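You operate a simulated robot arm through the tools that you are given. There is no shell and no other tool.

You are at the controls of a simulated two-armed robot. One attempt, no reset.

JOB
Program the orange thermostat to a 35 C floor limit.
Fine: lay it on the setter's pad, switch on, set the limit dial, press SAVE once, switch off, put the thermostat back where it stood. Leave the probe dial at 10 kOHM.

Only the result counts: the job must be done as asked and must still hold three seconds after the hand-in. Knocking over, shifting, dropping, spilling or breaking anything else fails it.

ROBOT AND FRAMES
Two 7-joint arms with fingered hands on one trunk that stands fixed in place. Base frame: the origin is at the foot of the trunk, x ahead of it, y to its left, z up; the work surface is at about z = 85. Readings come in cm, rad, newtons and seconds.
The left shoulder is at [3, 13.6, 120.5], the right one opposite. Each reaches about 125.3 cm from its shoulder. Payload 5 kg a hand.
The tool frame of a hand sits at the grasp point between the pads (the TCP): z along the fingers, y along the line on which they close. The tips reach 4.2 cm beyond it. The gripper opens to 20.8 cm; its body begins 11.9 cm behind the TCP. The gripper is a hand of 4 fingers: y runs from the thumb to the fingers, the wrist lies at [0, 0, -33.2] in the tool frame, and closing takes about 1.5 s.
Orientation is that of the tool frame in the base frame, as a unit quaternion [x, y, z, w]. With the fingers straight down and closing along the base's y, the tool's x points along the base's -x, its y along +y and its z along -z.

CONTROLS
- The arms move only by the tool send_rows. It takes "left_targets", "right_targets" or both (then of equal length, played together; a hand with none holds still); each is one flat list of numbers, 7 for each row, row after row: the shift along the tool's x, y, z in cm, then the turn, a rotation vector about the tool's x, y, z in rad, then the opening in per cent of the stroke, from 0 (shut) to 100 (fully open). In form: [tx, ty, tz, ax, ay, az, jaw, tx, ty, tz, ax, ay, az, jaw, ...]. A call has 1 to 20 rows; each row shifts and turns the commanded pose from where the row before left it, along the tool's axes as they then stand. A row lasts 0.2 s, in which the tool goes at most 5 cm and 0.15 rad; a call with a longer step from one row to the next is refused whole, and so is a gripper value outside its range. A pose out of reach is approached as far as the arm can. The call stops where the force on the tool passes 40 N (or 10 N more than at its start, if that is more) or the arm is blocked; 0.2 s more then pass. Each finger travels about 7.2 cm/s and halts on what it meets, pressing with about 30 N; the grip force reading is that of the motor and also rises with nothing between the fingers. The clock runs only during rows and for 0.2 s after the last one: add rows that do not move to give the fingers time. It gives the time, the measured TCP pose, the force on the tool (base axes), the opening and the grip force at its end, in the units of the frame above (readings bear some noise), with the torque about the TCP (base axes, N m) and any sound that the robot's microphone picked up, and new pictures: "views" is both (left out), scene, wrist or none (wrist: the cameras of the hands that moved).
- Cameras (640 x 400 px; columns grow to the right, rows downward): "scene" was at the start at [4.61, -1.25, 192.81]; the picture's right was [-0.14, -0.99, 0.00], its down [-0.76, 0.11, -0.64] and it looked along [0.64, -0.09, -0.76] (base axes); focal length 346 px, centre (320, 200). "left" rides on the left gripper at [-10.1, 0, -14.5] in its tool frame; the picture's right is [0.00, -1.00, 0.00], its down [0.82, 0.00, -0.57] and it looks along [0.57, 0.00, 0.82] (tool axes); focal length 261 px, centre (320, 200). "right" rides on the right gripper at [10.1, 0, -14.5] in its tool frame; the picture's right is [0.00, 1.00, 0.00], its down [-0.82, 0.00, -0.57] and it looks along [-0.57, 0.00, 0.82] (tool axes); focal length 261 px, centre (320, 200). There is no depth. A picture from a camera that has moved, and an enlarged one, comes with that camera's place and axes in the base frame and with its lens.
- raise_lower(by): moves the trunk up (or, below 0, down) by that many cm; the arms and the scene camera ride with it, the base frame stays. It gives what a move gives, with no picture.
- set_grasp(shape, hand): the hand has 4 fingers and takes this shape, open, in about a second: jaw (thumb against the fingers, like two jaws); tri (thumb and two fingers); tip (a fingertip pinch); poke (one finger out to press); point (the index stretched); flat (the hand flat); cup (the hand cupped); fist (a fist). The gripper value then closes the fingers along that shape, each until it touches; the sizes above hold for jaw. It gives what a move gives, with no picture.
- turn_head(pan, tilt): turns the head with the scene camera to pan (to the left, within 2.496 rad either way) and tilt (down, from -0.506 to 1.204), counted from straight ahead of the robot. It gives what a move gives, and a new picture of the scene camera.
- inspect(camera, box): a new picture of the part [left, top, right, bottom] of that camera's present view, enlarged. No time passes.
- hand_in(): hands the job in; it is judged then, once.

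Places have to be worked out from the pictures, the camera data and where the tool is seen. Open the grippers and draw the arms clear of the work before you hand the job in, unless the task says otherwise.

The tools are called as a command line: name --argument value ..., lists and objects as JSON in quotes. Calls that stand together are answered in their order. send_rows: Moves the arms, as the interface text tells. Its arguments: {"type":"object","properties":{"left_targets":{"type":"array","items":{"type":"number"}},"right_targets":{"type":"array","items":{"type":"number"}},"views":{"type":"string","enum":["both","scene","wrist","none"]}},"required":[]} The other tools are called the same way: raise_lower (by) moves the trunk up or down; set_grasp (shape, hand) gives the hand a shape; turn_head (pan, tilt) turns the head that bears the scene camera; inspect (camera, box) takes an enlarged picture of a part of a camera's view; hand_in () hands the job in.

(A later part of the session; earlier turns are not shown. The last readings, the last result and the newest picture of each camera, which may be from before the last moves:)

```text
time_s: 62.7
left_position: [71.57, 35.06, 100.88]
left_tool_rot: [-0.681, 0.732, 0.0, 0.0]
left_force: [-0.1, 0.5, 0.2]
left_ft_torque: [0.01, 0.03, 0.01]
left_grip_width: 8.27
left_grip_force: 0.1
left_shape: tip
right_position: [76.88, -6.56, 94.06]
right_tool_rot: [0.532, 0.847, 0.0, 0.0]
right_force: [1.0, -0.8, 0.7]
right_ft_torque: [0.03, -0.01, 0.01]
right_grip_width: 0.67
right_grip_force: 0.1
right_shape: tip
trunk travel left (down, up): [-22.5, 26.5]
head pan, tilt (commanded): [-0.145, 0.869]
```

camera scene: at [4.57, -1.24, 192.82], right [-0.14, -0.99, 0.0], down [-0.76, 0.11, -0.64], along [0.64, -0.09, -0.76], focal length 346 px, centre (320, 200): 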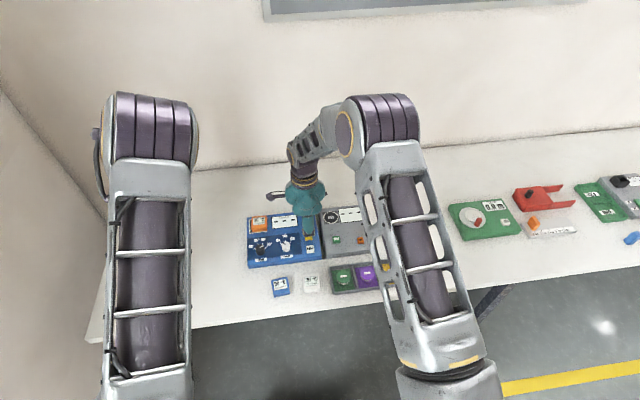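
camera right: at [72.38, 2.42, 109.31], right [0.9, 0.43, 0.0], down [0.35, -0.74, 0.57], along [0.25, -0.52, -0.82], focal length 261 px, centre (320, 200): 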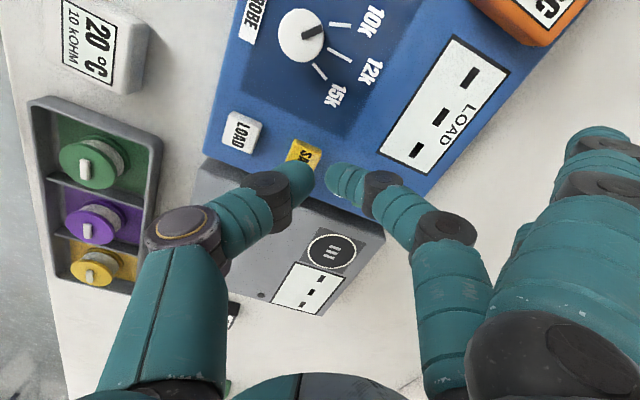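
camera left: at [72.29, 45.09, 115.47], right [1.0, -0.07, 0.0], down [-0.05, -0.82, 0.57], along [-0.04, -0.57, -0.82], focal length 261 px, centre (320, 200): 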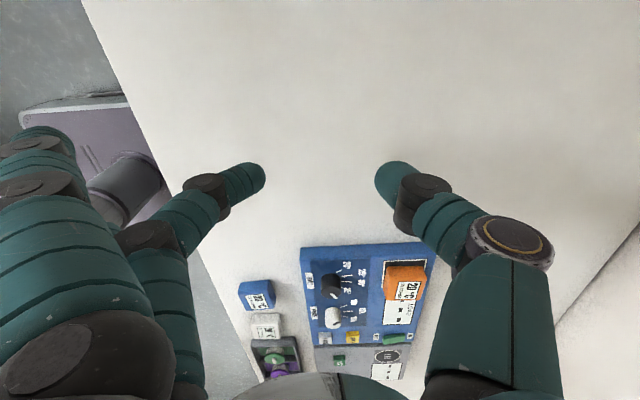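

No contact yet at z≈94.06; I continue down.

send_rows --right_targets '[0, 0, 0.2, 0, 0, 0, 3, 0, 0, 0, 0, 0, 0, 3]' --views "none"

send_rows --right_targets '[0, 0, 0.15, 0, 0, 0, 3, 0, 0, 0, 0, 0, 0, 3]' --views "none"

```text
time_s: 63.3
left_position: [71.6, 34.94, 100.86]
left_tool_rot: [-0.682, 0.732, -0.001, 0.0]
left_force: [-0.8, 0.4, 0.1]
left_ft_torque: [-0.02, 0.0, 0.02]
left_grip_width: 8.29
left_grip_force: 0.1
left_shape: tip
right_position: [76.79, -6.49, 93.9]
right_tool_rot: [0.532, 0.847, 0.0, 0.0]
right_force: [-0.1, -0.2, 0.1]
right_ft_torque: [0.03, -0.01, -0.02]
right_grip_width: 0.66
right_grip_force: 0.1
right_shape: tip
trunk travel left (down, up): [-22.5, 26.5]
head pan, tilt (commanded): [-0.145, 0.869]
```

```text
time_s: 63.9
left_position: [71.51, 35.02, 100.97]
left_tool_rot: [-0.681, 0.732, 0.0, -0.001]
left_force: [0.4, 0.1, 0.4]
left_ft_torque: [0.05, -0.01, 0.0]
left_grip_width: 8.29
left_grip_force: 0.1
left_shape: tip
right_position: [76.67, -6.46, 93.7]
right_tool_rot: [0.532, 0.847, -0.001, 0.0]
right_force: [-0.4, -0.2, 0.3]
right_ft_torque: [0.01, 0.0, 0.02]
right_grip_width: 0.69
right_grip_force: 0.1
right_shape: tip
trunk travel left (down, up): [-22.5, 26.5]
head pan, tilt (commanded): [-0.145, 0.869]
```

Still free at 93.7. I keep stepping down.

send_rows --right_targets '[0, 0, 0.15, 0, 0, 0, 3, 0, 0, 0, 0, 0, 0, 3]' --views "none"

send_rows --right_targets '[0, 0, 0.15, 0, 0, 0, 3, 0, 0, 0, 0, 0, 0, 3]' --views "wrist"

inspect --camera "scene" --box '[240, 200, 340, 262]'

```text
time_s: 64.5
left_position: [71.54, 34.93, 100.91]
left_tool_rot: [-0.681, 0.732, 0.0, 0.0]
left_force: [0.6, -0.2, 0.2]
left_ft_torque: [-0.02, -0.01, 0.0]
left_grip_width: 8.28
left_grip_force: 0.0
left_shape: tip
right_position: [76.64, -6.45, 93.53]
right_tool_rot: [0.531, 0.847, 0.0, 0.0]
right_force: [0.4, -0.1, 0.1]
right_ft_torque: [-0.02, 0.04, -0.04]
right_grip_width: 0.68
right_grip_force: 0.0
right_shape: tip
trunk travel left (down, up): [-22.5, 26.5]
head pan, tilt (commanded): [-0.145, 0.869]
```

```text
time_s: 65.1
left_position: [71.53, 34.89, 100.93]
left_tool_rot: [-0.681, 0.732, -0.001, 0.0]
left_force: [0.1, 0.3, 0.1]
left_ft_torque: [0.04, -0.03, 0.03]
left_grip_width: 8.28
left_grip_force: 0.0
left_shape: tip
right_position: [76.75, -6.35, 93.37]
right_tool_rot: [0.531, 0.847, 0.0, 0.001]
right_force: [0.2, 0.1, 1.4]
right_ft_torque: [0.02, -0.01, 0.02]
right_grip_width: 0.65
right_grip_force: 0.1
right_shape: tip
trunk travel left (down, up): [-22.5, 26.5]
head pan, tilt (commanded): [-0.145, 0.869]
camera right: at [72.49, 2.57, 107.93], right [0.9, 0.43, 0.0], down [0.35, -0.74, 0.57], along [0.25, -0.52, -0.82], focal length 261 px, centre (320, 200)
```

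right: 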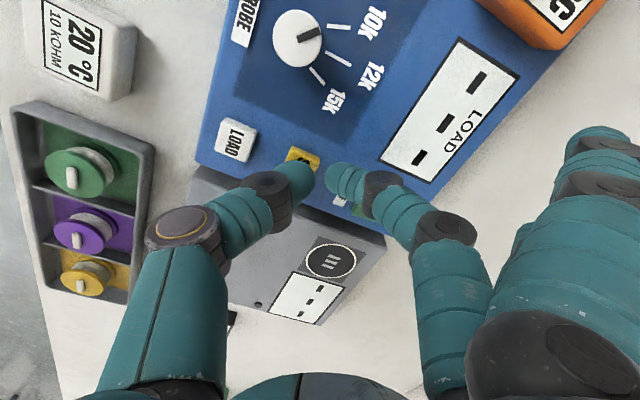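

```text
6.40 times, centred on (290, 231) of scene
camera zoom: at [4.59, -1.24, 192.82], right [-0.14, -0.99, 0.0], down [-0.76, 0.11, -0.64], along [0.64, -0.09, -0.76], focal length 2214 px, centre (512, 2)
```

zoom: 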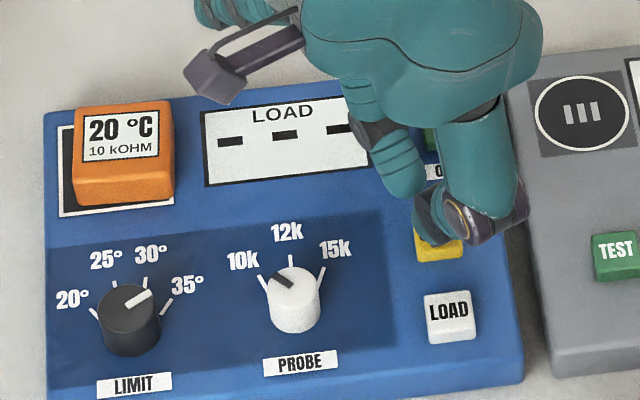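

Perhaps first contact (1.4 N). The scene shows the thumb on SAVE; I continue.

send_rows --right_targets '[0, 0, 0.15, 0, 0, 0, 3, 0, 0, 0, 0, 0, 0, 3]' --views "none"

send_rows --right_targets '[0, 0, 0.15, 0, 0, 0, 3, 0, 0, 0, 0, 0, 0, 3]' --views "none"

```text
time_s: 65.7
left_position: [71.61, 34.95, 100.9]
left_tool_rot: [-0.682, 0.732, 0.0, 0.0]
left_force: [-0.4, 0.8, 0.5]
left_ft_torque: [0.01, 0.02, -0.01]
left_grip_width: 8.28
left_grip_force: 0.1
left_shape: tip
right_position: [76.79, -6.45, 93.27]
right_tool_rot: [0.532, 0.847, 0.0, 0.0]
right_force: [-1.0, 1.3, 2.1]
right_ft_torque: [0.01, 0.06, -0.02]
right_grip_width: 0.67
right_grip_force: 0.1
right_shape: tip
trunk travel left (down, up): [-22.5, 26.5]
head pan, tilt (commanded): [-0.145, 0.869]
heard: click
```

```text
time_s: 66.3
left_position: [71.62, 34.89, 100.88]
left_tool_rot: [-0.681, 0.732, 0.0, 0.0]
left_force: [0.2, -0.6, 0.3]
left_ft_torque: [-0.02, 0.0, -0.03]
left_grip_width: 8.32
left_grip_force: 0.0
left_shape: tip
right_position: [76.95, -6.46, 93.06]
right_tool_rot: [0.531, 0.847, 0.0, 0.0]
right_force: [-0.8, -0.3, 3.0]
right_ft_torque: [-0.04, 0.07, 0.01]
right_grip_width: 0.66
right_grip_force: 0.1
right_shape: tip
trunk travel left (down, up): [-22.5, 26.5]
head pan, tilt (commanded): [-0.145, 0.869]
```

A click was heard: SAVE has been pressed once. I lift straight off and look at the result.

send_rows --right_targets '[0, 0, -1, 0, 0, 0, 3, 0, 0, -2.5, 0, 0, 0, 3, 0, 0, -3.5, 0, 0, 0, 3, 0, 0, 0, 0, 0, 0, 3]' --views "both"

inspect --camera "scene" --box '[240, 200, 340, 262]'

inspect --camera "right" --box '[200, 0, 560, 225]'

```text
time_s: 67.3
left_position: [71.58, 34.99, 100.86]
left_tool_rot: [-0.682, 0.732, 0.0, 0.001]
left_force: [1.1, 0.4, -0.2]
left_ft_torque: [0.01, 0.06, -0.01]
left_grip_width: 8.29
left_grip_force: 0.1
left_shape: tip
right_position: [76.91, -6.51, 100.05]
right_tool_rot: [0.531, 0.847, -0.001, 0.0]
right_force: [1.0, -0.3, 0.0]
right_ft_torque: [-0.02, 0.04, -0.01]
right_grip_width: 0.64
right_grip_force: 0.1
right_shape: tip
trunk travel left (down, up): [-22.5, 26.5]
head pan, tilt (commanded): [-0.145, 0.869]
camera scene: at [4.73, -1.23, 192.8], right [-0.14, -0.99, 0.0], down [-0.76, 0.11, -0.64], along [0.64, -0.09, -0.76], focal length 346 px, centre (320, 200)
camera right: at [72.68, 2.56, 114.6], right [0.9, 0.43, 0.0], down [0.35, -0.74, 0.57], along [0.25, -0.52, -0.82], focal length 261 px, centre (320, 200)
```

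scene: 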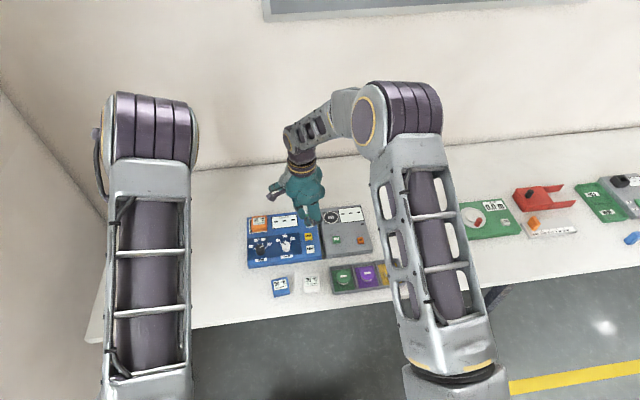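
right: 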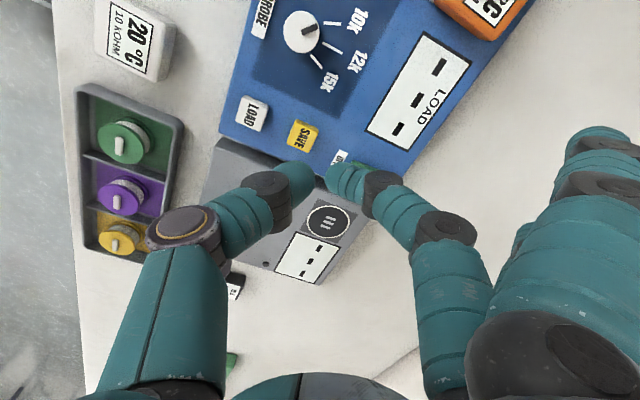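

```text
6.40 times, centred on (290, 231) of scene
camera zoom: at [4.73, -1.23, 192.8], right [-0.14, -0.99, 0.0], down [-0.76, 0.11, -0.64], along [0.64, -0.09, -0.76], focal length 2214 px, centre (512, 2)
```

zoom: 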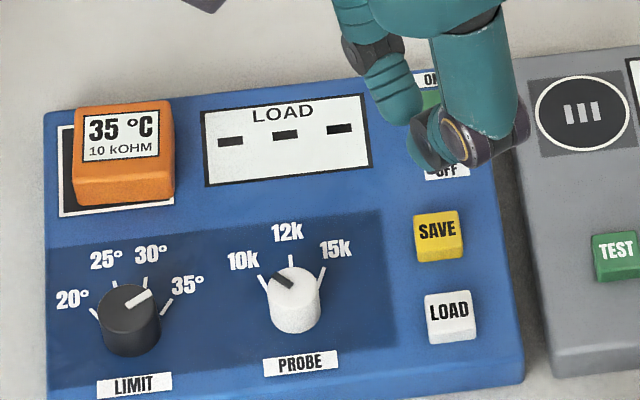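

```text
1.78 times, centred on (380, 112) of right
camera zoom: at [72.68, 2.56, 114.6], right [0.9, 0.43, 0.0], down [0.35, -0.74, 0.57], along [0.25, -0.52, -0.82], focal length 463 px, centre (213, 356)
```

zoom: 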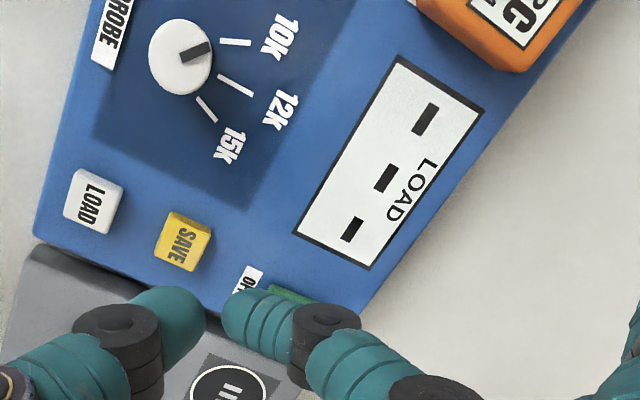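

The thermostat now reads 35 °C / 10 kOHM. Next I turn the right hand back, reopen to 40 %, and move the thumb above the OFF end (81.7, -8.3).

send_rows --right_targets '[0, 0, -0.5, 0, 0, 0.15, 8, 0, 0, -0.5, 0, 0, 0.15, 14, 0, 0, 0, 0, 0, 0.15, 20, -0.6, 3.4, 0, 0, 0, 0, 26, -0.6, 3.4, 0, 0, 0, 0, 32, -0.6, 3.4, 0, 0, 0, 0, 38, 0, 0, 0, 0, 0, 0, 40, 0, 0, 0, 0, 0, 0, 40]' --views "both"

inspect --camera "right" --box '[200, 70, 440, 220]'

inspect --camera "scene" --box '[280, 205, 340, 250]'

```text
time_s: 69.1
left_position: [71.61, 34.95, 100.77]
left_tool_rot: [-0.681, 0.732, 0.0, 0.0]
left_force: [-0.7, 0.1, -0.5]
left_ft_torque: [-0.02, 0.06, 0.01]
left_grip_width: 8.29
left_grip_force: 0.0
left_shape: tip
right_position: [86.93, -8.23, 101.08]
right_tool_rot: [0.707, 0.707, 0.0, -0.001]
right_force: [2.0, 0.8, -0.1]
right_ft_torque: [-0.03, 0.1, 0.02]
right_grip_width: 8.25
right_grip_force: 0.1
right_shape: tip
trunk travel left (down, up): [-22.5, 26.5]
head pan, tilt (commanded): [-0.145, 0.869]
camera scene: at [4.71, -1.24, 192.81], right [-0.14, -0.99, 0.0], down [-0.76, 0.11, -0.64], along [0.64, -0.09, -0.76], focal length 346 px, centre (320, 200)
camera right: at [86.92, 1.72, 115.68], right [1.0, 0.0, 0.0], down [0.0, -0.82, 0.57], along [0.0, -0.57, -0.82], focal length 261 px, centre (320, 200)
```

scene: 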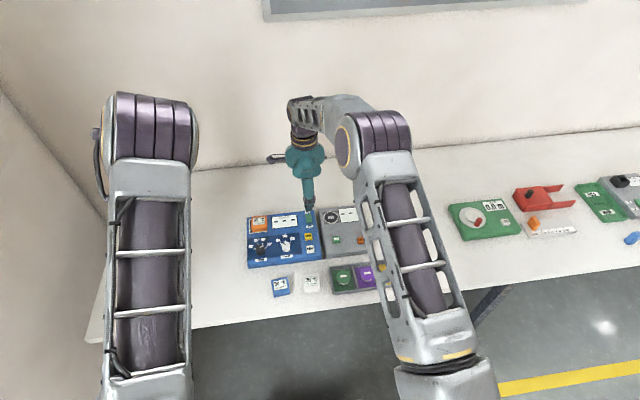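
right: 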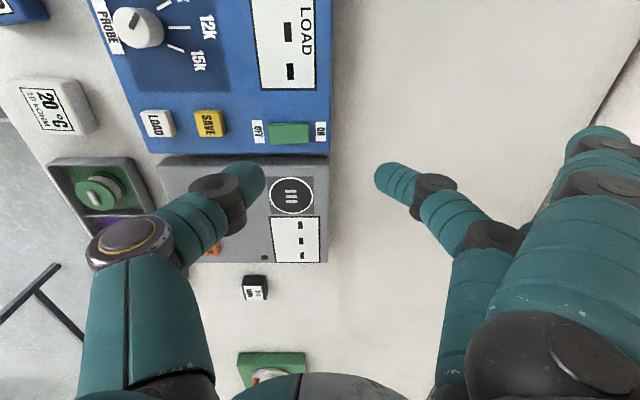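

```text
2.67 times, centred on (320, 145) of right
camera zoom: at [86.92, 1.72, 115.68], right [1.0, 0.0, 0.0], down [0.0, -0.82, 0.57], along [0.0, -0.57, -0.82], focal length 695 px, centre (320, 347)
```

zoom: 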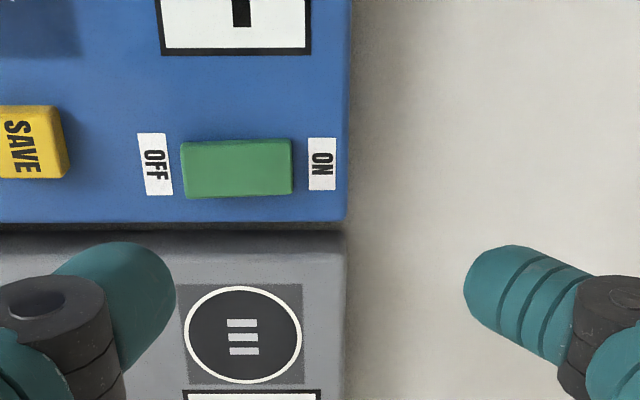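

```text
8.89 times, centred on (310, 228) of scene
camera zoom: at [4.71, -1.24, 192.81], right [-0.14, -0.99, 0.0], down [-0.76, 0.11, -0.64], along [0.64, -0.09, -0.76], focal length 3075 px, centre (409, -44)
```

zoom: 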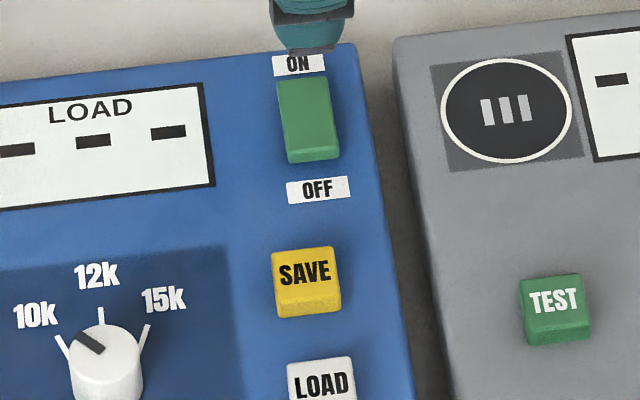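

The rocker OFF end lies at x≈81.4, so I shift 0.5 cm in +x (thumb at ≈82.0) and lower to just above it.

send_rows --right_targets '[0, 0.25, 3, 0, 0, 0, 40, 0, 0.25, 2.5, 0, 0, 0, 40, 0, 0, 1.4, 0, 0, 0, 40, 0, 0, 0, 0, 0, 0, 40]' --views "wrist"

inspect --camera "right" --box '[200, 90, 400, 215]'

inspect --camera "scene" --box '[280, 205, 340, 250]'

```text
time_s: 70.1
left_position: [71.55, 34.95, 100.9]
left_tool_rot: [-0.681, 0.732, 0.0, 0.001]
left_force: [-0.5, 0.5, 1.2]
left_ft_torque: [0.0, 0.02, -0.04]
left_grip_width: 8.28
left_grip_force: 0.1
left_shape: tip
right_position: [87.27, -8.2, 94.27]
right_tool_rot: [0.707, 0.707, 0.0, -0.001]
right_force: [0.3, 0.2, 0.4]
right_ft_torque: [-0.01, -0.01, -0.01]
right_grip_width: 8.29
right_grip_force: 0.1
right_shape: tip
trunk travel left (down, up): [-22.5, 26.5]
head pan, tilt (commanded): [-0.145, 0.869]
camera right: at [87.36, 1.73, 108.9], right [1.0, 0.0, 0.0], down [0.0, -0.82, 0.57], along [0.0, -0.57, -0.82], focal length 261 px, centre (320, 200)
```

right: 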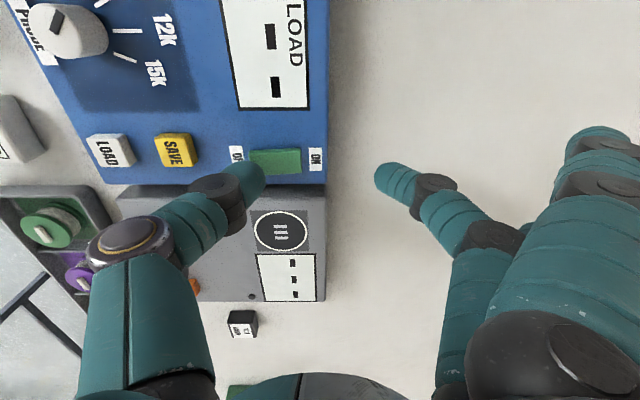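

```text
3.20 times, centred on (300, 152) of right
camera zoom: at [87.36, 1.73, 108.9], right [1.0, 0.0, 0.0], down [0.0, -0.82, 0.57], along [0.0, -0.57, -0.82], focal length 834 px, centre (384, 352)
```

zoom: 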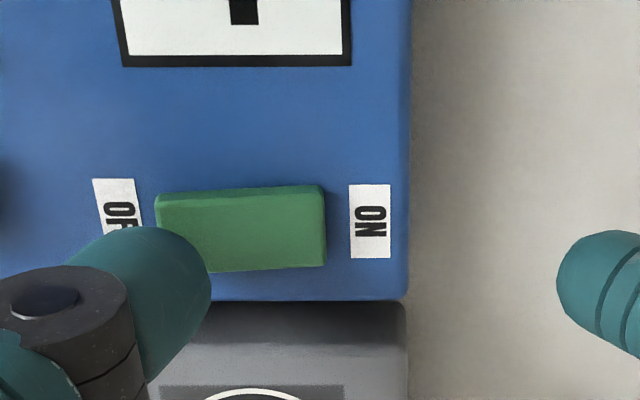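

```text
8.89 times, centred on (310, 228) of scene
camera zoom: at [4.59, -1.24, 192.82], right [-0.14, -0.99, 0.0], down [-0.76, 0.11, -0.64], along [0.64, -0.09, -0.76], focal length 3075 px, centre (409, -44)
```

zoom: 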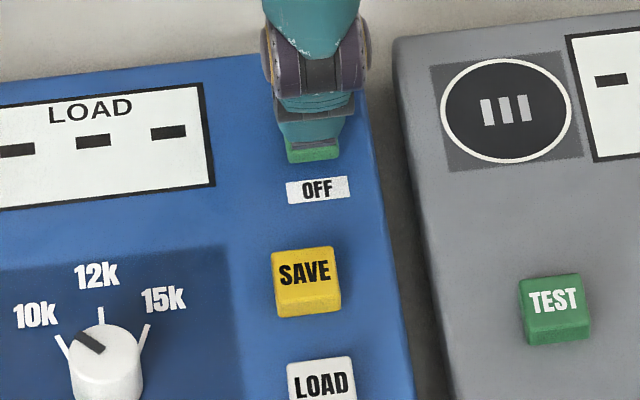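

Thumb is over the OFF end, 0.7 cm from its edge. I press down in small steps.

send_rows --right_targets '[0, 0, 0.3, 0, 0, 0, 40, 0, 0, 0.3, 0, 0, 0, 40, 0, 0, 0.2, 0, 0, 0, 40, 0, 0, 0, 0, 0, 0, 40]' --views "none"

send_rows --right_targets '[0, 0, 0.2, 0, 0, 0, 40, 0, 0, 0.15, 0, 0, 0, 40]' --views "none"

```text
time_s: 71.1
left_position: [71.51, 35.11, 100.93]
left_tool_rot: [-0.682, 0.732, -0.001, 0.001]
left_force: [0.0, 0.9, 0.0]
left_ft_torque: [0.02, -0.02, -0.02]
left_grip_width: 8.27
left_grip_force: 0.0
left_shape: tip
right_position: [87.32, -8.27, 93.56]
right_tool_rot: [0.707, 0.707, 0.0, 0.0]
right_force: [0.7, -0.6, 0.1]
right_ft_torque: [0.02, 0.0, -0.02]
right_grip_width: 8.3
right_grip_force: 0.0
right_shape: tip
trunk travel left (down, up): [-22.5, 26.5]
head pan, tilt (commanded): [-0.145, 0.869]
```

```text
time_s: 71.7
left_position: [71.66, 34.91, 100.86]
left_tool_rot: [-0.681, 0.732, 0.0, 0.0]
left_force: [0.1, -0.1, 0.1]
left_ft_torque: [0.03, 0.0, -0.02]
left_grip_width: 8.29
left_grip_force: 0.0
left_shape: tip
right_position: [87.38, -8.22, 93.2]
right_tool_rot: [0.707, 0.708, 0.0, 0.0]
right_force: [0.9, 0.2, 1.7]
right_ft_torque: [0.02, 0.12, -0.02]
right_grip_width: 8.29
right_grip_force: 0.0
right_shape: tip
trunk travel left (down, up): [-22.5, 26.5]
head pan, tilt (commanded): [-0.145, 0.869]
```

Contact is starting (1.7 N). I keep pressing gently.

send_rows --right_targets '[0, 0, 0.15, 0, 0, 0, 40, 0, 0, 0.1, 0, 0, 0, 40]' --views "none"

send_rows --right_targets '[0, 0, 0.15, 0, 0, 0, 40, 0, 0, 0, 0, 0, 0, 40]' --views "none"

inspect --camera "right" --box '[200, 90, 400, 215]'

```text
time_s: 72.3
left_position: [71.56, 34.96, 100.92]
left_tool_rot: [-0.682, 0.732, 0.0, 0.0]
left_force: [0.6, 0.7, -0.2]
left_ft_torque: [0.0, 0.02, -0.01]
left_grip_width: 8.31
left_grip_force: 0.2
left_shape: tip
right_position: [87.45, -7.99, 92.78]
right_tool_rot: [0.708, 0.707, 0.0, 0.0]
right_force: [-0.6, 0.4, 0.2]
right_ft_torque: [0.01, 0.01, 0.0]
right_grip_width: 8.27
right_grip_force: 0.0
right_shape: tip
trunk travel left (down, up): [-22.5, 26.5]
head pan, tilt (commanded): [-0.145, 0.869]
```

```text
time_s: 72.9
left_position: [71.56, 35.07, 100.91]
left_tool_rot: [-0.682, 0.732, 0.0, 0.001]
left_force: [-0.3, 0.3, -0.3]
left_ft_torque: [0.01, 0.01, 0.01]
left_grip_width: 8.28
left_grip_force: 0.0
left_shape: tip
right_position: [87.43, -8.16, 92.71]
right_tool_rot: [0.707, 0.707, 0.0, 0.0]
right_force: [-1.0, 0.1, 2.3]
right_ft_torque: [0.03, 0.12, 0.02]
right_grip_width: 8.3
right_grip_force: 0.0
right_shape: tip
trunk travel left (down, up): [-22.5, 26.5]
head pan, tilt (commanded): [-0.145, 0.869]
```

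```text
3.20 times, centred on (300, 152) of right
camera zoom: at [87.56, 1.82, 107.3], right [1.0, 0.0, 0.0], down [0.0, -0.82, 0.57], along [0.0, -0.57, -0.82], focal length 834 px, centre (384, 352)
```

zoom: 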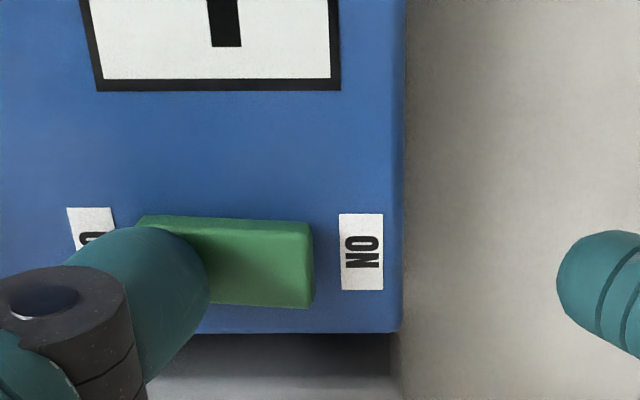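

The force dropped away and the ON end has risen: the rocker has flipped to OFF. I lift the right hand and withdraw it to the right, then inspect.

send_rows --right_targets '[0, 0, -0.5, 0, 0, 0, 40, 0, 0, -2, 0, 0, 0, 40, 0, 0, -3, 0, 0, 0, 40, 0, 0, -3, 0, 0, 0, 40, -3.6, -0.5, -1, 0, 0, 0, 40, -3.6, -0.5, -1, 0, 0, 0, 40, -3.6, -0.5, -1, 0, 0, 0, 40, -3.6, -0.5, -1, 0, 0, 0, 40, -3.6, -0.5, -1, 0, 0, 0, 40, -3.6, -0.5, -1, 0, 0, 0, 40, -3.6, -0.5, -1, 0, 0, 0, 40, -3.6, -0.5, -1, 0, 0, 0, 40, 0, 0, 0, 0, 0, 0, 40]' --views "both"

inspect --camera "scene" --box '[296, 206, 328, 226]'

inspect --camera "scene" --box '[240, 205, 330, 300]'

```text
time_s: 75.7
left_position: [71.64, 35.09, 100.97]
left_tool_rot: [-0.682, 0.732, 0.0, 0.0]
left_force: [0.3, 0.9, -0.1]
left_ft_torque: [-0.06, -0.02, -0.04]
left_grip_width: 8.3
left_grip_force: 0.0
left_shape: tip
right_position: [83.15, -37.33, 109.15]
right_tool_rot: [0.706, 0.708, 0.0, 0.0]
right_force: [0.0, 0.8, 0.1]
right_ft_torque: [-0.1, 0.0, -0.01]
right_grip_width: 8.31
right_grip_force: 0.0
right_shape: tip
trunk travel left (down, up): [-22.5, 26.5]
head pan, tilt (commanded): [-0.145, 0.869]
camera scene: at [4.65, -1.09, 192.81], right [-0.14, -0.99, 0.0], down [-0.76, 0.11, -0.64], along [0.64, -0.09, -0.76], focal length 346 px, centre (320, 200)
camera right: at [83.25, -27.19, 123.75], right [1.0, 0.0, 0.0], down [0.0, -0.82, 0.57], along [0.0, -0.57, -0.82], focal length 261 px, centre (320, 200)
```

scene: 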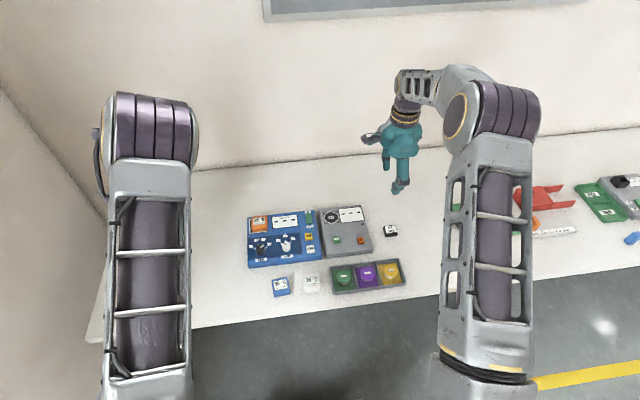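
right: 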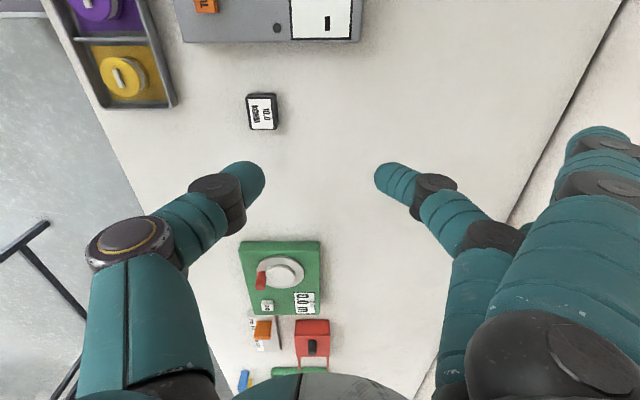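

```text
16.00 times, centred on (312, 216) of scene
camera zoom: at [4.65, -1.09, 192.81], right [-0.14, -0.99, 0.0], down [-0.76, 0.11, -0.64], along [0.64, -0.09, -0.76], focal length 5535 px, centre (448, -56)
```

zoom: 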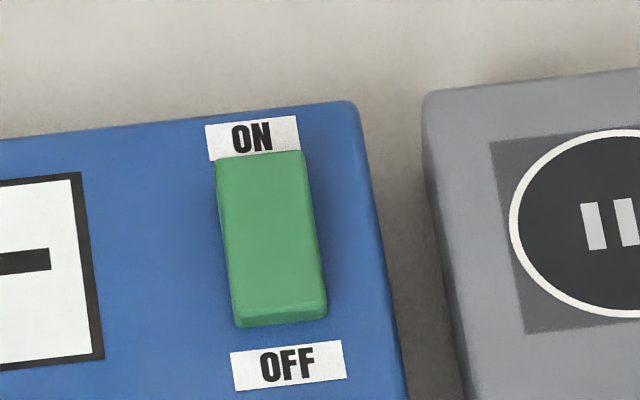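

```text
4.21 times, centred on (285, 252) of scene
camera zoom: at [4.65, -1.09, 192.81], right [-0.14, -0.99, 0.0], down [-0.76, 0.11, -0.64], along [0.64, -0.09, -0.76], focal length 1456 px, centre (467, -21)
```

zoom: 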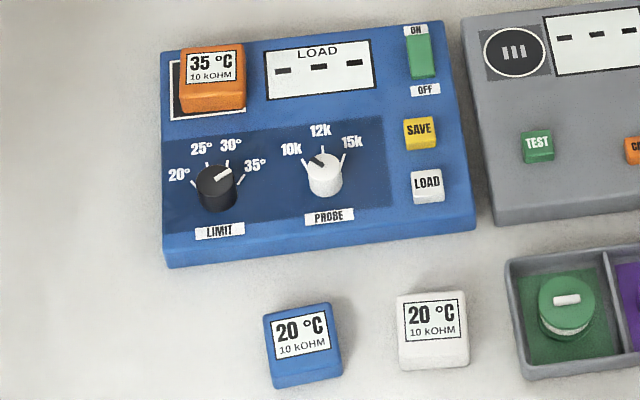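

The switch is OFF as at the start, the dials read 35° and 10k. I bring the left hand back over the thermostat on the pad.

send_rows --left_targets '[2.9475, -1.681, 0, 0, 0, 0, 40, 2.9475, -1.681, 0, 0, 0, 0, 40, 2.9475, -1.681, 0, 0, 0, 0, 40, 2.9475, -1.681, 0, 0, 0, 0, 40, 2.9475, -1.681, 0, 0, 0, 0, 40, 2.9475, -1.681, 0, 0, 0, 0, 40, 2.9475, -1.681, 0, 0, 0, 0, 40, 2.9475, -1.681, 0, 0, 0, 0, 40, 0, 0, 0, 0, 0, 0, 40, 0, 0, 0, 0, 0, 0, 40]' --views "wrist"

inspect --camera "left" --box '[200, 60, 440, 210]'

```text
time_s: 77.9
left_position: [83.27, 10.4, 101.02]
left_tool_rot: [-0.682, 0.732, 0.0, 0.001]
left_force: [-0.4, -0.2, 0.0]
left_ft_torque: [0.05, 0.03, -0.03]
left_grip_width: 8.29
left_grip_force: 0.1
left_shape: tip
right_position: [83.14, -37.42, 109.15]
right_tool_rot: [0.708, 0.707, -0.001, 0.0]
right_force: [0.1, 0.2, -0.2]
right_ft_torque: [0.05, 0.02, -0.03]
right_grip_width: 8.26
right_grip_force: 0.1
right_shape: tip
trunk travel left (down, up): [-22.5, 26.5]
head pan, tilt (commanded): [-0.145, 0.869]
camera left: at [84.02, 20.53, 115.58], right [1.0, -0.07, 0.0], down [-0.05, -0.82, 0.57], along [-0.04, -0.57, -0.82], focal length 261 px, centre (320, 200)
```

left: 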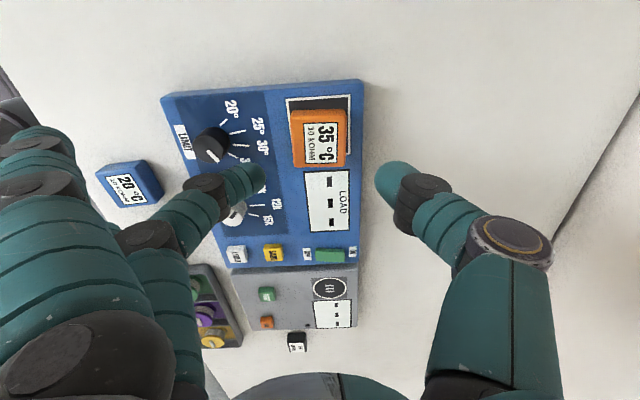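

```text
2.67 times, centred on (320, 135) of left
camera zoom: at [84.02, 20.53, 115.58], right [1.0, -0.07, 0.0], down [-0.05, -0.82, 0.57], along [-0.04, -0.57, -0.82], focal length 695 px, centre (320, 373)
```

zoom: 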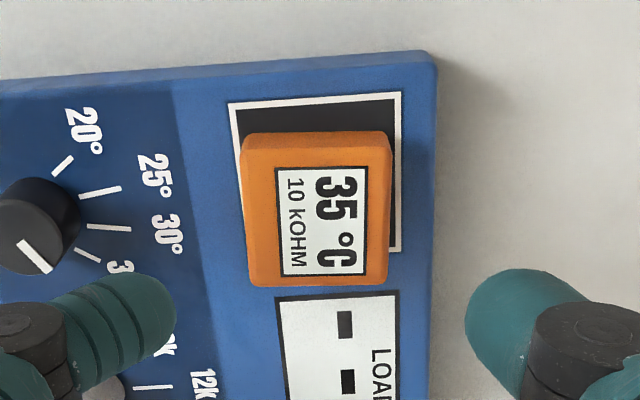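

Alignment matches the release pose within 0.1 cm. I lower around the thermostat to the release height.

send_rows --left_targets '[-0.1, 0, 2.5, 0, 0, 0, 40, 0, 0, 2.5, 0, 0, 0, 40, 0, 0, 1.8, 0, 0, 0, 40, 0, 0, 0.9, 0, 0, 0, 40, 0, 0, 0, 0, 0, 0, 40]' --views "wrist"

inspect --camera "left" --box '[200, 80, 440, 230]'

```text
time_s: 79.1
left_position: [83.44, 10.51, 93.29]
left_tool_rot: [-0.682, 0.732, 0.0, 0.0]
left_force: [0.2, -0.1, -0.3]
left_ft_torque: [-0.02, -0.02, 0.0]
left_grip_width: 8.28
left_grip_force: 0.0
left_shape: tip
right_position: [82.97, -37.25, 109.1]
right_tool_rot: [0.707, 0.707, 0.0, 0.0]
right_force: [-0.4, -0.1, 0.3]
right_ft_torque: [-0.01, 0.02, -0.01]
right_grip_width: 8.29
right_grip_force: 0.0
right_shape: tip
trunk travel left (down, up): [-22.5, 26.5]
head pan, tilt (commanded): [-0.145, 0.869]
camera left: at [84.23, 20.74, 107.83], right [1.0, -0.07, 0.0], down [-0.05, -0.82, 0.57], along [-0.04, -0.57, -0.82], focal length 261 px, centre (320, 200)
```

left: 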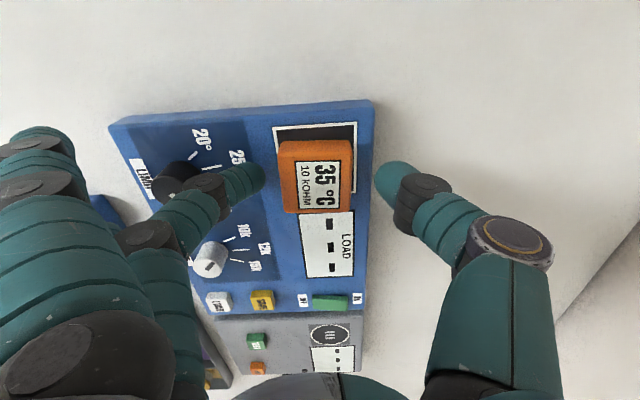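

```text
2.67 times, centred on (320, 155) of left
camera zoom: at [84.23, 20.74, 107.83], right [1.0, -0.07, 0.0], down [-0.05, -0.82, 0.57], along [-0.04, -0.57, -0.82], focal length 695 px, centre (320, 320)
```

zoom: 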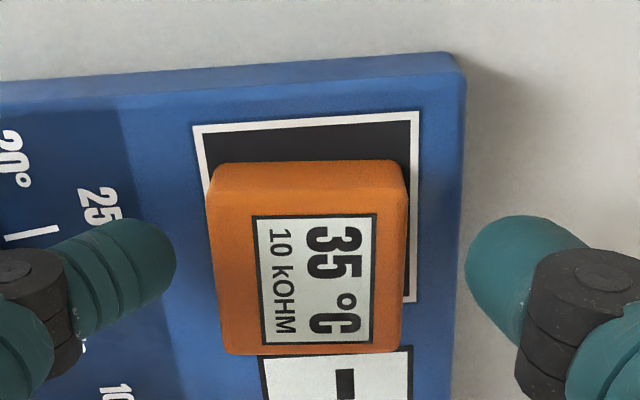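

The hand is about 0.2 cm too far in +x compared with the release pose; I correct that and close gently.

send_rows --left_targets '[0, 0.22, 0, 0, 0, 0, 38, 0, 0, 0.05, 0, 0, 0, 34, 0, 0, 0, 0, 0, 0, 30, 0, 0, 0, 0, 0, 0, 28, 0, 0, 0, 0, 0, 0, 27, 0, 0, 0, 0, 0, 0, 27]' --views "wrist"

inspect --camera "left" --box '[200, 80, 440, 230]'

```text
time_s: 80.5
left_position: [83.17, 10.69, 93.23]
left_tool_rot: [-0.681, 0.732, 0.001, 0.0]
left_force: [0.7, -0.4, -0.5]
left_ft_torque: [0.0, -0.02, 0.04]
left_grip_width: 5.7
left_grip_force: 0.1
left_shape: tip
right_position: [83.16, -37.35, 109.07]
right_tool_rot: [0.707, 0.707, 0.001, 0.0]
right_force: [-0.3, -0.2, -0.2]
right_ft_torque: [0.01, 0.02, 0.0]
right_grip_width: 8.31
right_grip_force: 0.0
right_shape: tip
trunk travel left (down, up): [-22.5, 26.5]
head pan, tilt (commanded): [-0.145, 0.869]
camera left: at [83.91, 20.75, 107.78], right [1.0, -0.07, 0.0], down [-0.05, -0.82, 0.57], along [-0.04, -0.57, -0.82], focal length 261 px, centre (320, 200)
```

left: 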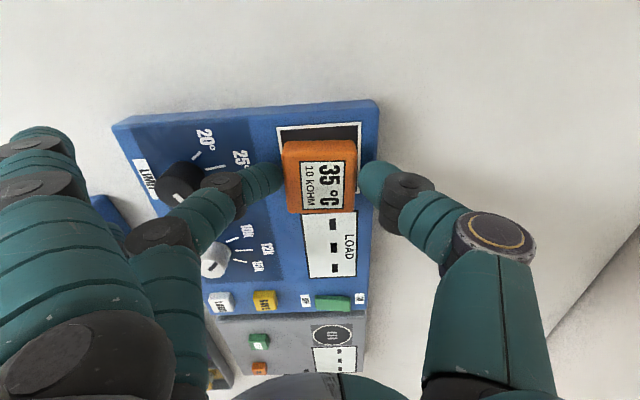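

```text
2.67 times, centred on (320, 155) of left
camera zoom: at [83.91, 20.75, 107.78], right [1.0, -0.07, 0.0], down [-0.05, -0.82, 0.57], along [-0.04, -0.57, -0.82], focal length 695 px, centre (320, 320)
```

zoom: 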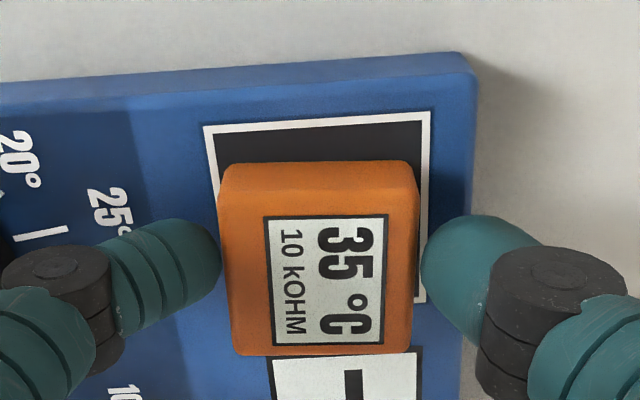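

Centred. I close onto the thermostat.

send_rows --left_targets '[0, 0, 0, 0, 0, 0, 25, 0, 0, 0, 0, 0, 0, 23, 0, 0, 0, 0, 0, 0, 20, 0, 0, 0, 0, 0, 0, 15, 0, 0, 0, 0, 0, 0, 10, 0, 0, 0, 0, 0, 0, 10, 0, 0, 0, 0, 0, 0, 10]' --views "wrist"

inspect --camera "left" --box '[200, 80, 440, 230]'

```text
time_s: 82.1
left_position: [83.22, 10.66, 93.23]
left_tool_rot: [-0.681, 0.732, 0.0, 0.0]
left_force: [-0.7, -0.2, 0.2]
left_ft_torque: [0.03, 0.03, 0.04]
left_grip_width: 4.97
left_grip_force: 30.1
left_shape: tip
right_position: [83.21, -37.34, 109.11]
right_tool_rot: [0.707, 0.707, -0.001, 0.0]
right_force: [0.1, -0.2, 0.0]
right_ft_torque: [0.0, 0.01, -0.02]
right_grip_width: 8.31
right_grip_force: 0.0
right_shape: tip
trunk travel left (down, up): [-22.5, 26.5]
head pan, tilt (commanded): [-0.145, 0.869]
camera left: at [83.91, 20.75, 107.78], right [1.0, -0.07, 0.0], down [-0.05, -0.82, 0.57], along [-0.04, -0.57, -0.82], focal length 261 px, centre (320, 200)
```

left: 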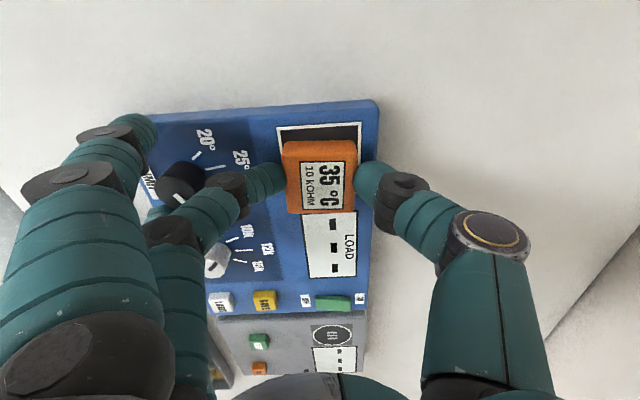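

```text
2.67 times, centred on (320, 155) of left
camera zoom: at [83.91, 20.75, 107.78], right [1.0, -0.07, 0.0], down [-0.05, -0.82, 0.57], along [-0.04, -0.57, -0.82], focal length 695 px, centre (320, 320)
```

zoom: 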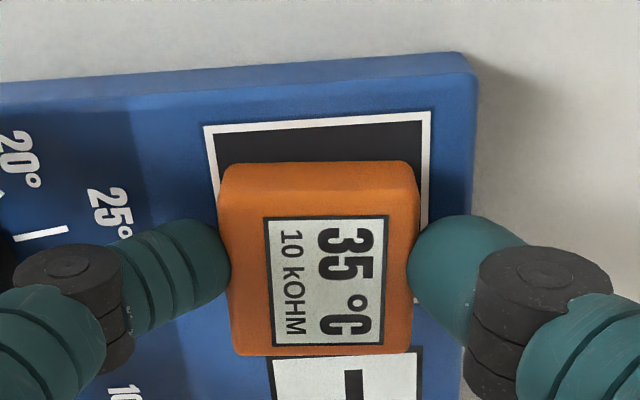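

Gripped at 4.97 cm, 30 N. By the label, the thermostat sits about 0.2 cm further to -y in the hand than at the first grip, so the return target is TCP (58.86, 12.91). I lift and carry it back above its old place.

send_rows --left_targets '[0, 0, -1, 0, 0, 0, 10, 0, 0, -2, 0, 0, 0, 10, 0, 0, -3, 0, 0, 0, 10, 0, 0, -3, 0, 0, 0, 10, -0.064, 3.056, 0, 0, 0, 0, 10, -0.064, 3.056, 0, 0, 0, 0, 10, -0.064, 3.056, 0, 0, 0, 0, 10, -0.064, 3.056, 0, 0, 0, 0, 10, -0.064, 3.056, 0, 0, 0, 0, 10, -0.064, 3.056, 0, 0, 0, 0, 10, -0.064, 3.056, 0, 0, 0, 0, 10, -0.064, 3.056, 0, 0, 0, 0, 10, 0, 0, 0, 0, 0, 0, 10, 0, 0, 0, 0, 0, 0, 10]' --views "both"

```text
time_s: 85.1
left_position: [58.48, 12.65, 102.26]
left_tool_rot: [-0.681, 0.732, -0.001, 0.0]
left_force: [-0.1, 0.4, -0.5]
left_ft_torque: [0.03, -0.04, 0.02]
left_grip_width: 4.93
left_grip_force: 30.1
left_shape: tip
right_position: [83.14, -37.38, 109.13]
right_tool_rot: [0.707, 0.707, 0.0, -0.001]
right_force: [-0.2, 0.2, -0.2]
right_ft_torque: [0.02, -0.06, 0.01]
right_grip_width: 8.29
right_grip_force: 0.0
right_shape: tip
trunk travel left (down, up): [-22.5, 26.5]
head pan, tilt (commanded): [-0.145, 0.869]
camera scene: at [4.55, -1.27, 192.82], right [-0.14, -0.99, 0.0], down [-0.76, 0.11, -0.65], along [0.64, -0.09, -0.76], focal length 346 px, centre (320, 200)
camera left: at [59.3, 22.8, 116.73], right [1.0, -0.07, 0.0], down [-0.06, -0.82, 0.57], along [-0.04, -0.57, -0.82], focal length 261 px, centre (320, 200)
```

scene: 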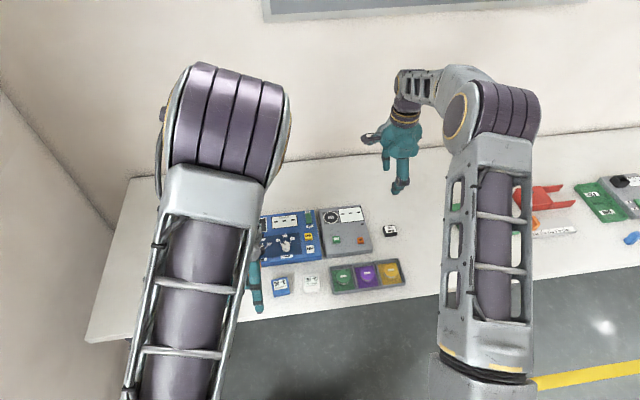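
left: 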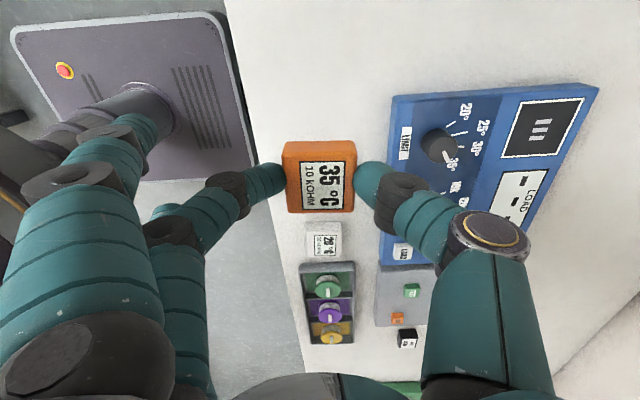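

Camera data put the hand 0.26/0.19 cm short of the target; I correct that and lower to about 0.8 cm above placing height.

send_rows --left_targets '[-0.1, -0.12, 3, 0, 0, 0, 10, -0.1, -0.12, 3, 0, 0, 0, 10, 0, 0, 2.5, 0, 0, 0, 10, 0, 0, 1.5, 0, 0, 0, 10, 0, 0, 1, 0, 0, 0, 10, 0, 0, 0, 0, 0, 0, 10, 0, 0, 0, 0, 0, 0, 10]' --views "both"

inspect --camera "left" --box '[240, 120, 400, 220]'

```text
time_s: 86.7
left_position: [59.05, 12.85, 91.26]
left_tool_rot: [-0.681, 0.733, -0.001, 0.0]
left_force: [-1.2, 0.2, -0.5]
left_ft_torque: [-0.01, 0.04, 0.02]
left_grip_width: 4.93
left_grip_force: 29.8
left_shape: tip
right_position: [83.14, -37.26, 109.05]
right_tool_rot: [0.707, 0.707, 0.0, 0.0]
right_force: [0.0, 1.0, 0.5]
right_ft_torque: [-0.01, 0.0, 0.01]
right_grip_width: 8.32
right_grip_force: 0.1
right_shape: tip
trunk travel left (down, up): [-22.5, 26.5]
head pan, tilt (commanded): [-0.145, 0.869]
camera scene: at [4.64, -1.25, 192.81], right [-0.14, -0.99, 0.0], down [-0.76, 0.11, -0.64], along [0.64, -0.09, -0.76], focal length 346 px, centre (320, 200)
camera left: at [59.71, 22.94, 105.83], right [1.0, -0.07, 0.0], down [-0.05, -0.82, 0.57], along [-0.04, -0.57, -0.82], focal length 261 px, centre (320, 200)
```

scene: 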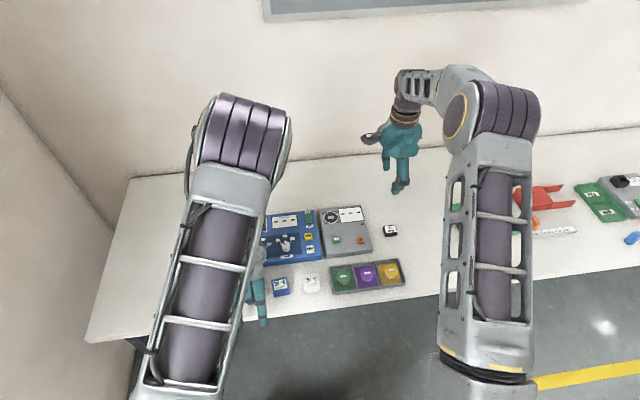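
left: 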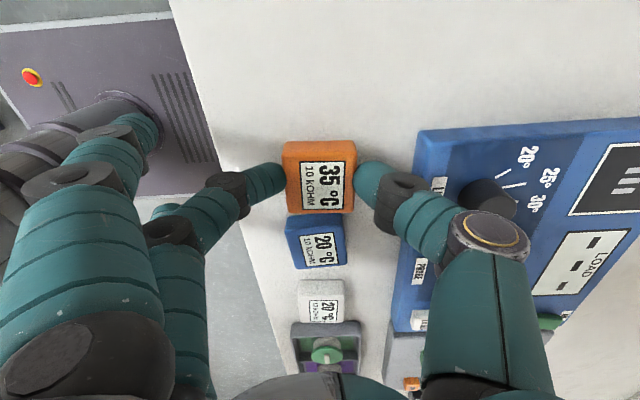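

```text
4.00 times, centred on (320, 170) of left
camera zoom: at [59.71, 22.94, 105.83], right [1.0, -0.07, 0.0], down [-0.05, -0.82, 0.57], along [-0.04, -0.57, -0.82], focal length 1043 px, centre (320, 320)
```

zoom: 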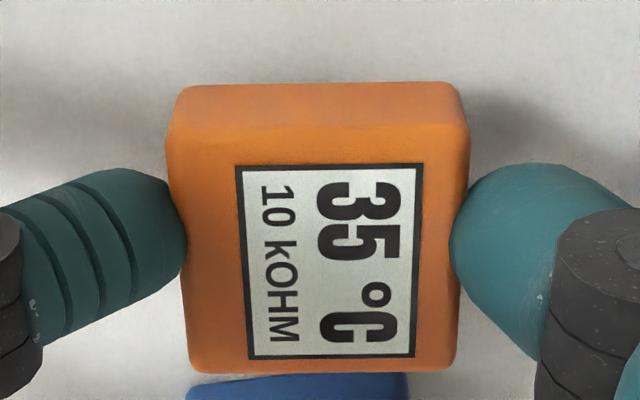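

The label offsets confirm my estimate. I correct 0.15 cm in x and lower further towards the table.

send_rows --left_targets '[-0.03, 0.15, 0.3, 0, 0, 0, 10, 0, 0, 0.3, 0, 0, 0, 10, 0, 0, 0, 0, 0, 0, 10, 0, 0, 0, 0, 0, 0, 10]' --views "wrist"

```text
time_s: 87.7
left_position: [58.79, 12.89, 90.65]
left_tool_rot: [-0.682, 0.731, 0.0, -0.001]
left_force: [-0.1, 0.4, -1.1]
left_ft_torque: [0.06, 0.01, 0.01]
left_grip_width: 4.95
left_grip_force: 29.5
left_shape: tip
right_position: [83.2, -37.39, 109.2]
right_tool_rot: [0.707, 0.707, -0.001, 0.0]
right_force: [0.6, 0.7, 0.1]
right_ft_torque: [0.01, -0.01, 0.01]
right_grip_width: 8.32
right_grip_force: 0.0
right_shape: tip
trunk travel left (down, up): [-22.5, 26.5]
head pan, tilt (commanded): [-0.145, 0.869]
camera left: at [59.55, 23.03, 105.18], right [1.0, -0.07, 0.0], down [-0.05, -0.82, 0.57], along [-0.04, -0.57, -0.82], focal length 261 px, centre (320, 200)
```

left: 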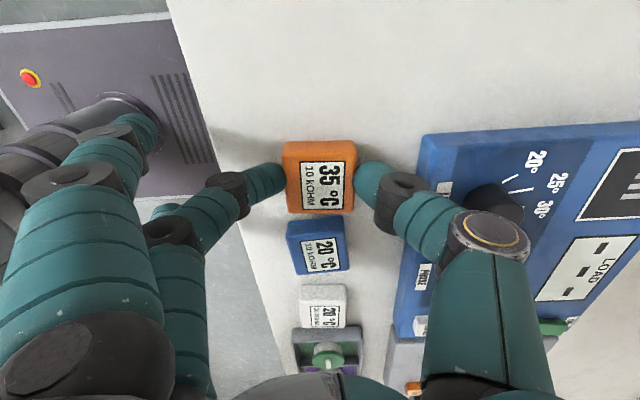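

The position is on target (camera at 59.55, 23.03 versus 59.56, 22.98). I lower the last millimetres until contact.

send_rows --left_targets '[0, 0, 0.15, 0, 0, 0, 10, 0, 0, 0, 0, 0, 0, 10]' --views "none"

send_rows --left_targets '[0, 0, 0.12, 0, 0, 0, 10, 0, 0, 0, 0, 0, 0, 10]' --views "none"

```text
time_s: 88.3
left_position: [58.73, 12.91, 90.35]
left_tool_rot: [-0.681, 0.732, 0.0, -0.001]
left_force: [0.2, 0.4, -0.8]
left_ft_torque: [0.0, 0.03, 0.03]
left_grip_width: 4.95
left_grip_force: 29.4
left_shape: tip
right_position: [83.14, -37.27, 109.14]
right_tool_rot: [0.707, 0.707, 0.0, 0.0]
right_force: [0.7, -0.2, 0.2]
right_ft_torque: [0.01, -0.03, 0.03]
right_grip_width: 8.3
right_grip_force: 0.1
right_shape: tip
trunk travel left (down, up): [-22.5, 26.5]
head pan, tilt (commanded): [-0.145, 0.869]
```

```text
time_s: 88.9
left_position: [58.88, 13.03, 90.43]
left_tool_rot: [-0.681, 0.732, 0.0, 0.0]
left_force: [0.1, -0.1, -1.0]
left_ft_torque: [-0.01, -0.02, -0.02]
left_grip_width: 4.94
left_grip_force: 29.8
left_shape: tip
right_position: [83.15, -37.25, 109.03]
right_tool_rot: [0.707, 0.708, 0.001, 0.0]
right_force: [0.1, 0.8, 0.7]
right_ft_torque: [0.01, -0.03, -0.04]
right_grip_width: 8.29
right_grip_force: 0.0
right_shape: tip
trunk travel left (down, up): [-22.5, 26.5]
head pan, tilt (commanded): [-0.145, 0.869]
```

Still no contact; continuing with 0.1 cm steps.

send_rows --left_targets '[0, 0, 0.1, 0, 0, 0, 10, 0, 0, 0, 0, 0, 0, 10]' --views "none"

send_rows --left_targets '[0, 0, 0.1, 0, 0, 0, 10, 0, 0, 0, 0, 0, 0, 10]' --views "wrist"

```text
time_s: 89.5
left_position: [58.82, 12.87, 90.24]
left_tool_rot: [-0.681, 0.732, 0.001, 0.0]
left_force: [0.1, -0.5, -1.8]
left_ft_torque: [-0.02, 0.02, -0.03]
left_grip_width: 4.98
left_grip_force: 29.8
left_shape: tip
right_position: [83.15, -37.29, 109.14]
right_tool_rot: [0.707, 0.707, 0.001, 0.0]
right_force: [0.0, 0.2, 0.0]
right_ft_torque: [0.01, 0.0, -0.02]
right_grip_width: 8.31
right_grip_force: 0.1
right_shape: tip
trunk travel left (down, up): [-22.5, 26.5]
head pan, tilt (commanded): [-0.145, 0.869]
```

```text
time_s: 90.1
left_position: [58.83, 13.07, 90.18]
left_tool_rot: [-0.681, 0.732, 0.0, -0.001]
left_force: [1.0, -0.1, 4.6]
left_ft_torque: [-0.03, 0.02, -0.02]
left_grip_width: 4.97
left_grip_force: 29.7
left_shape: tip
right_position: [83.1, -37.22, 109.18]
right_tool_rot: [0.708, 0.707, 0.0, 0.0]
right_force: [-0.5, 0.3, 0.2]
right_ft_torque: [0.02, 0.0, 0.0]
right_grip_width: 8.3
right_grip_force: 0.1
right_shape: tip
trunk travel left (down, up): [-22.5, 26.5]
head pan, tilt (commanded): [-0.145, 0.869]
camera left: at [59.51, 23.09, 104.72], right [1.0, -0.07, 0.0], down [-0.05, -0.82, 0.57], along [-0.04, -0.57, -0.82], focal length 261 px, centre (320, 200)
```

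left: 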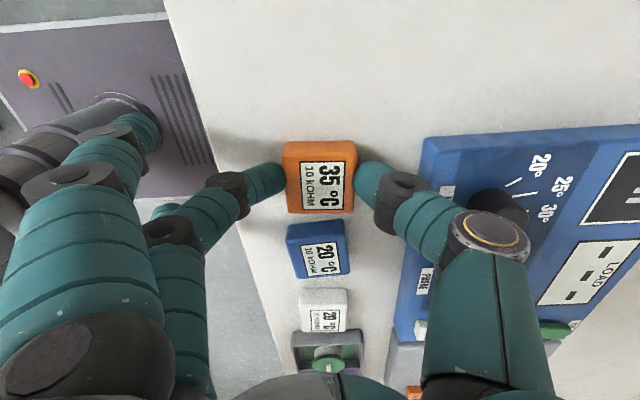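

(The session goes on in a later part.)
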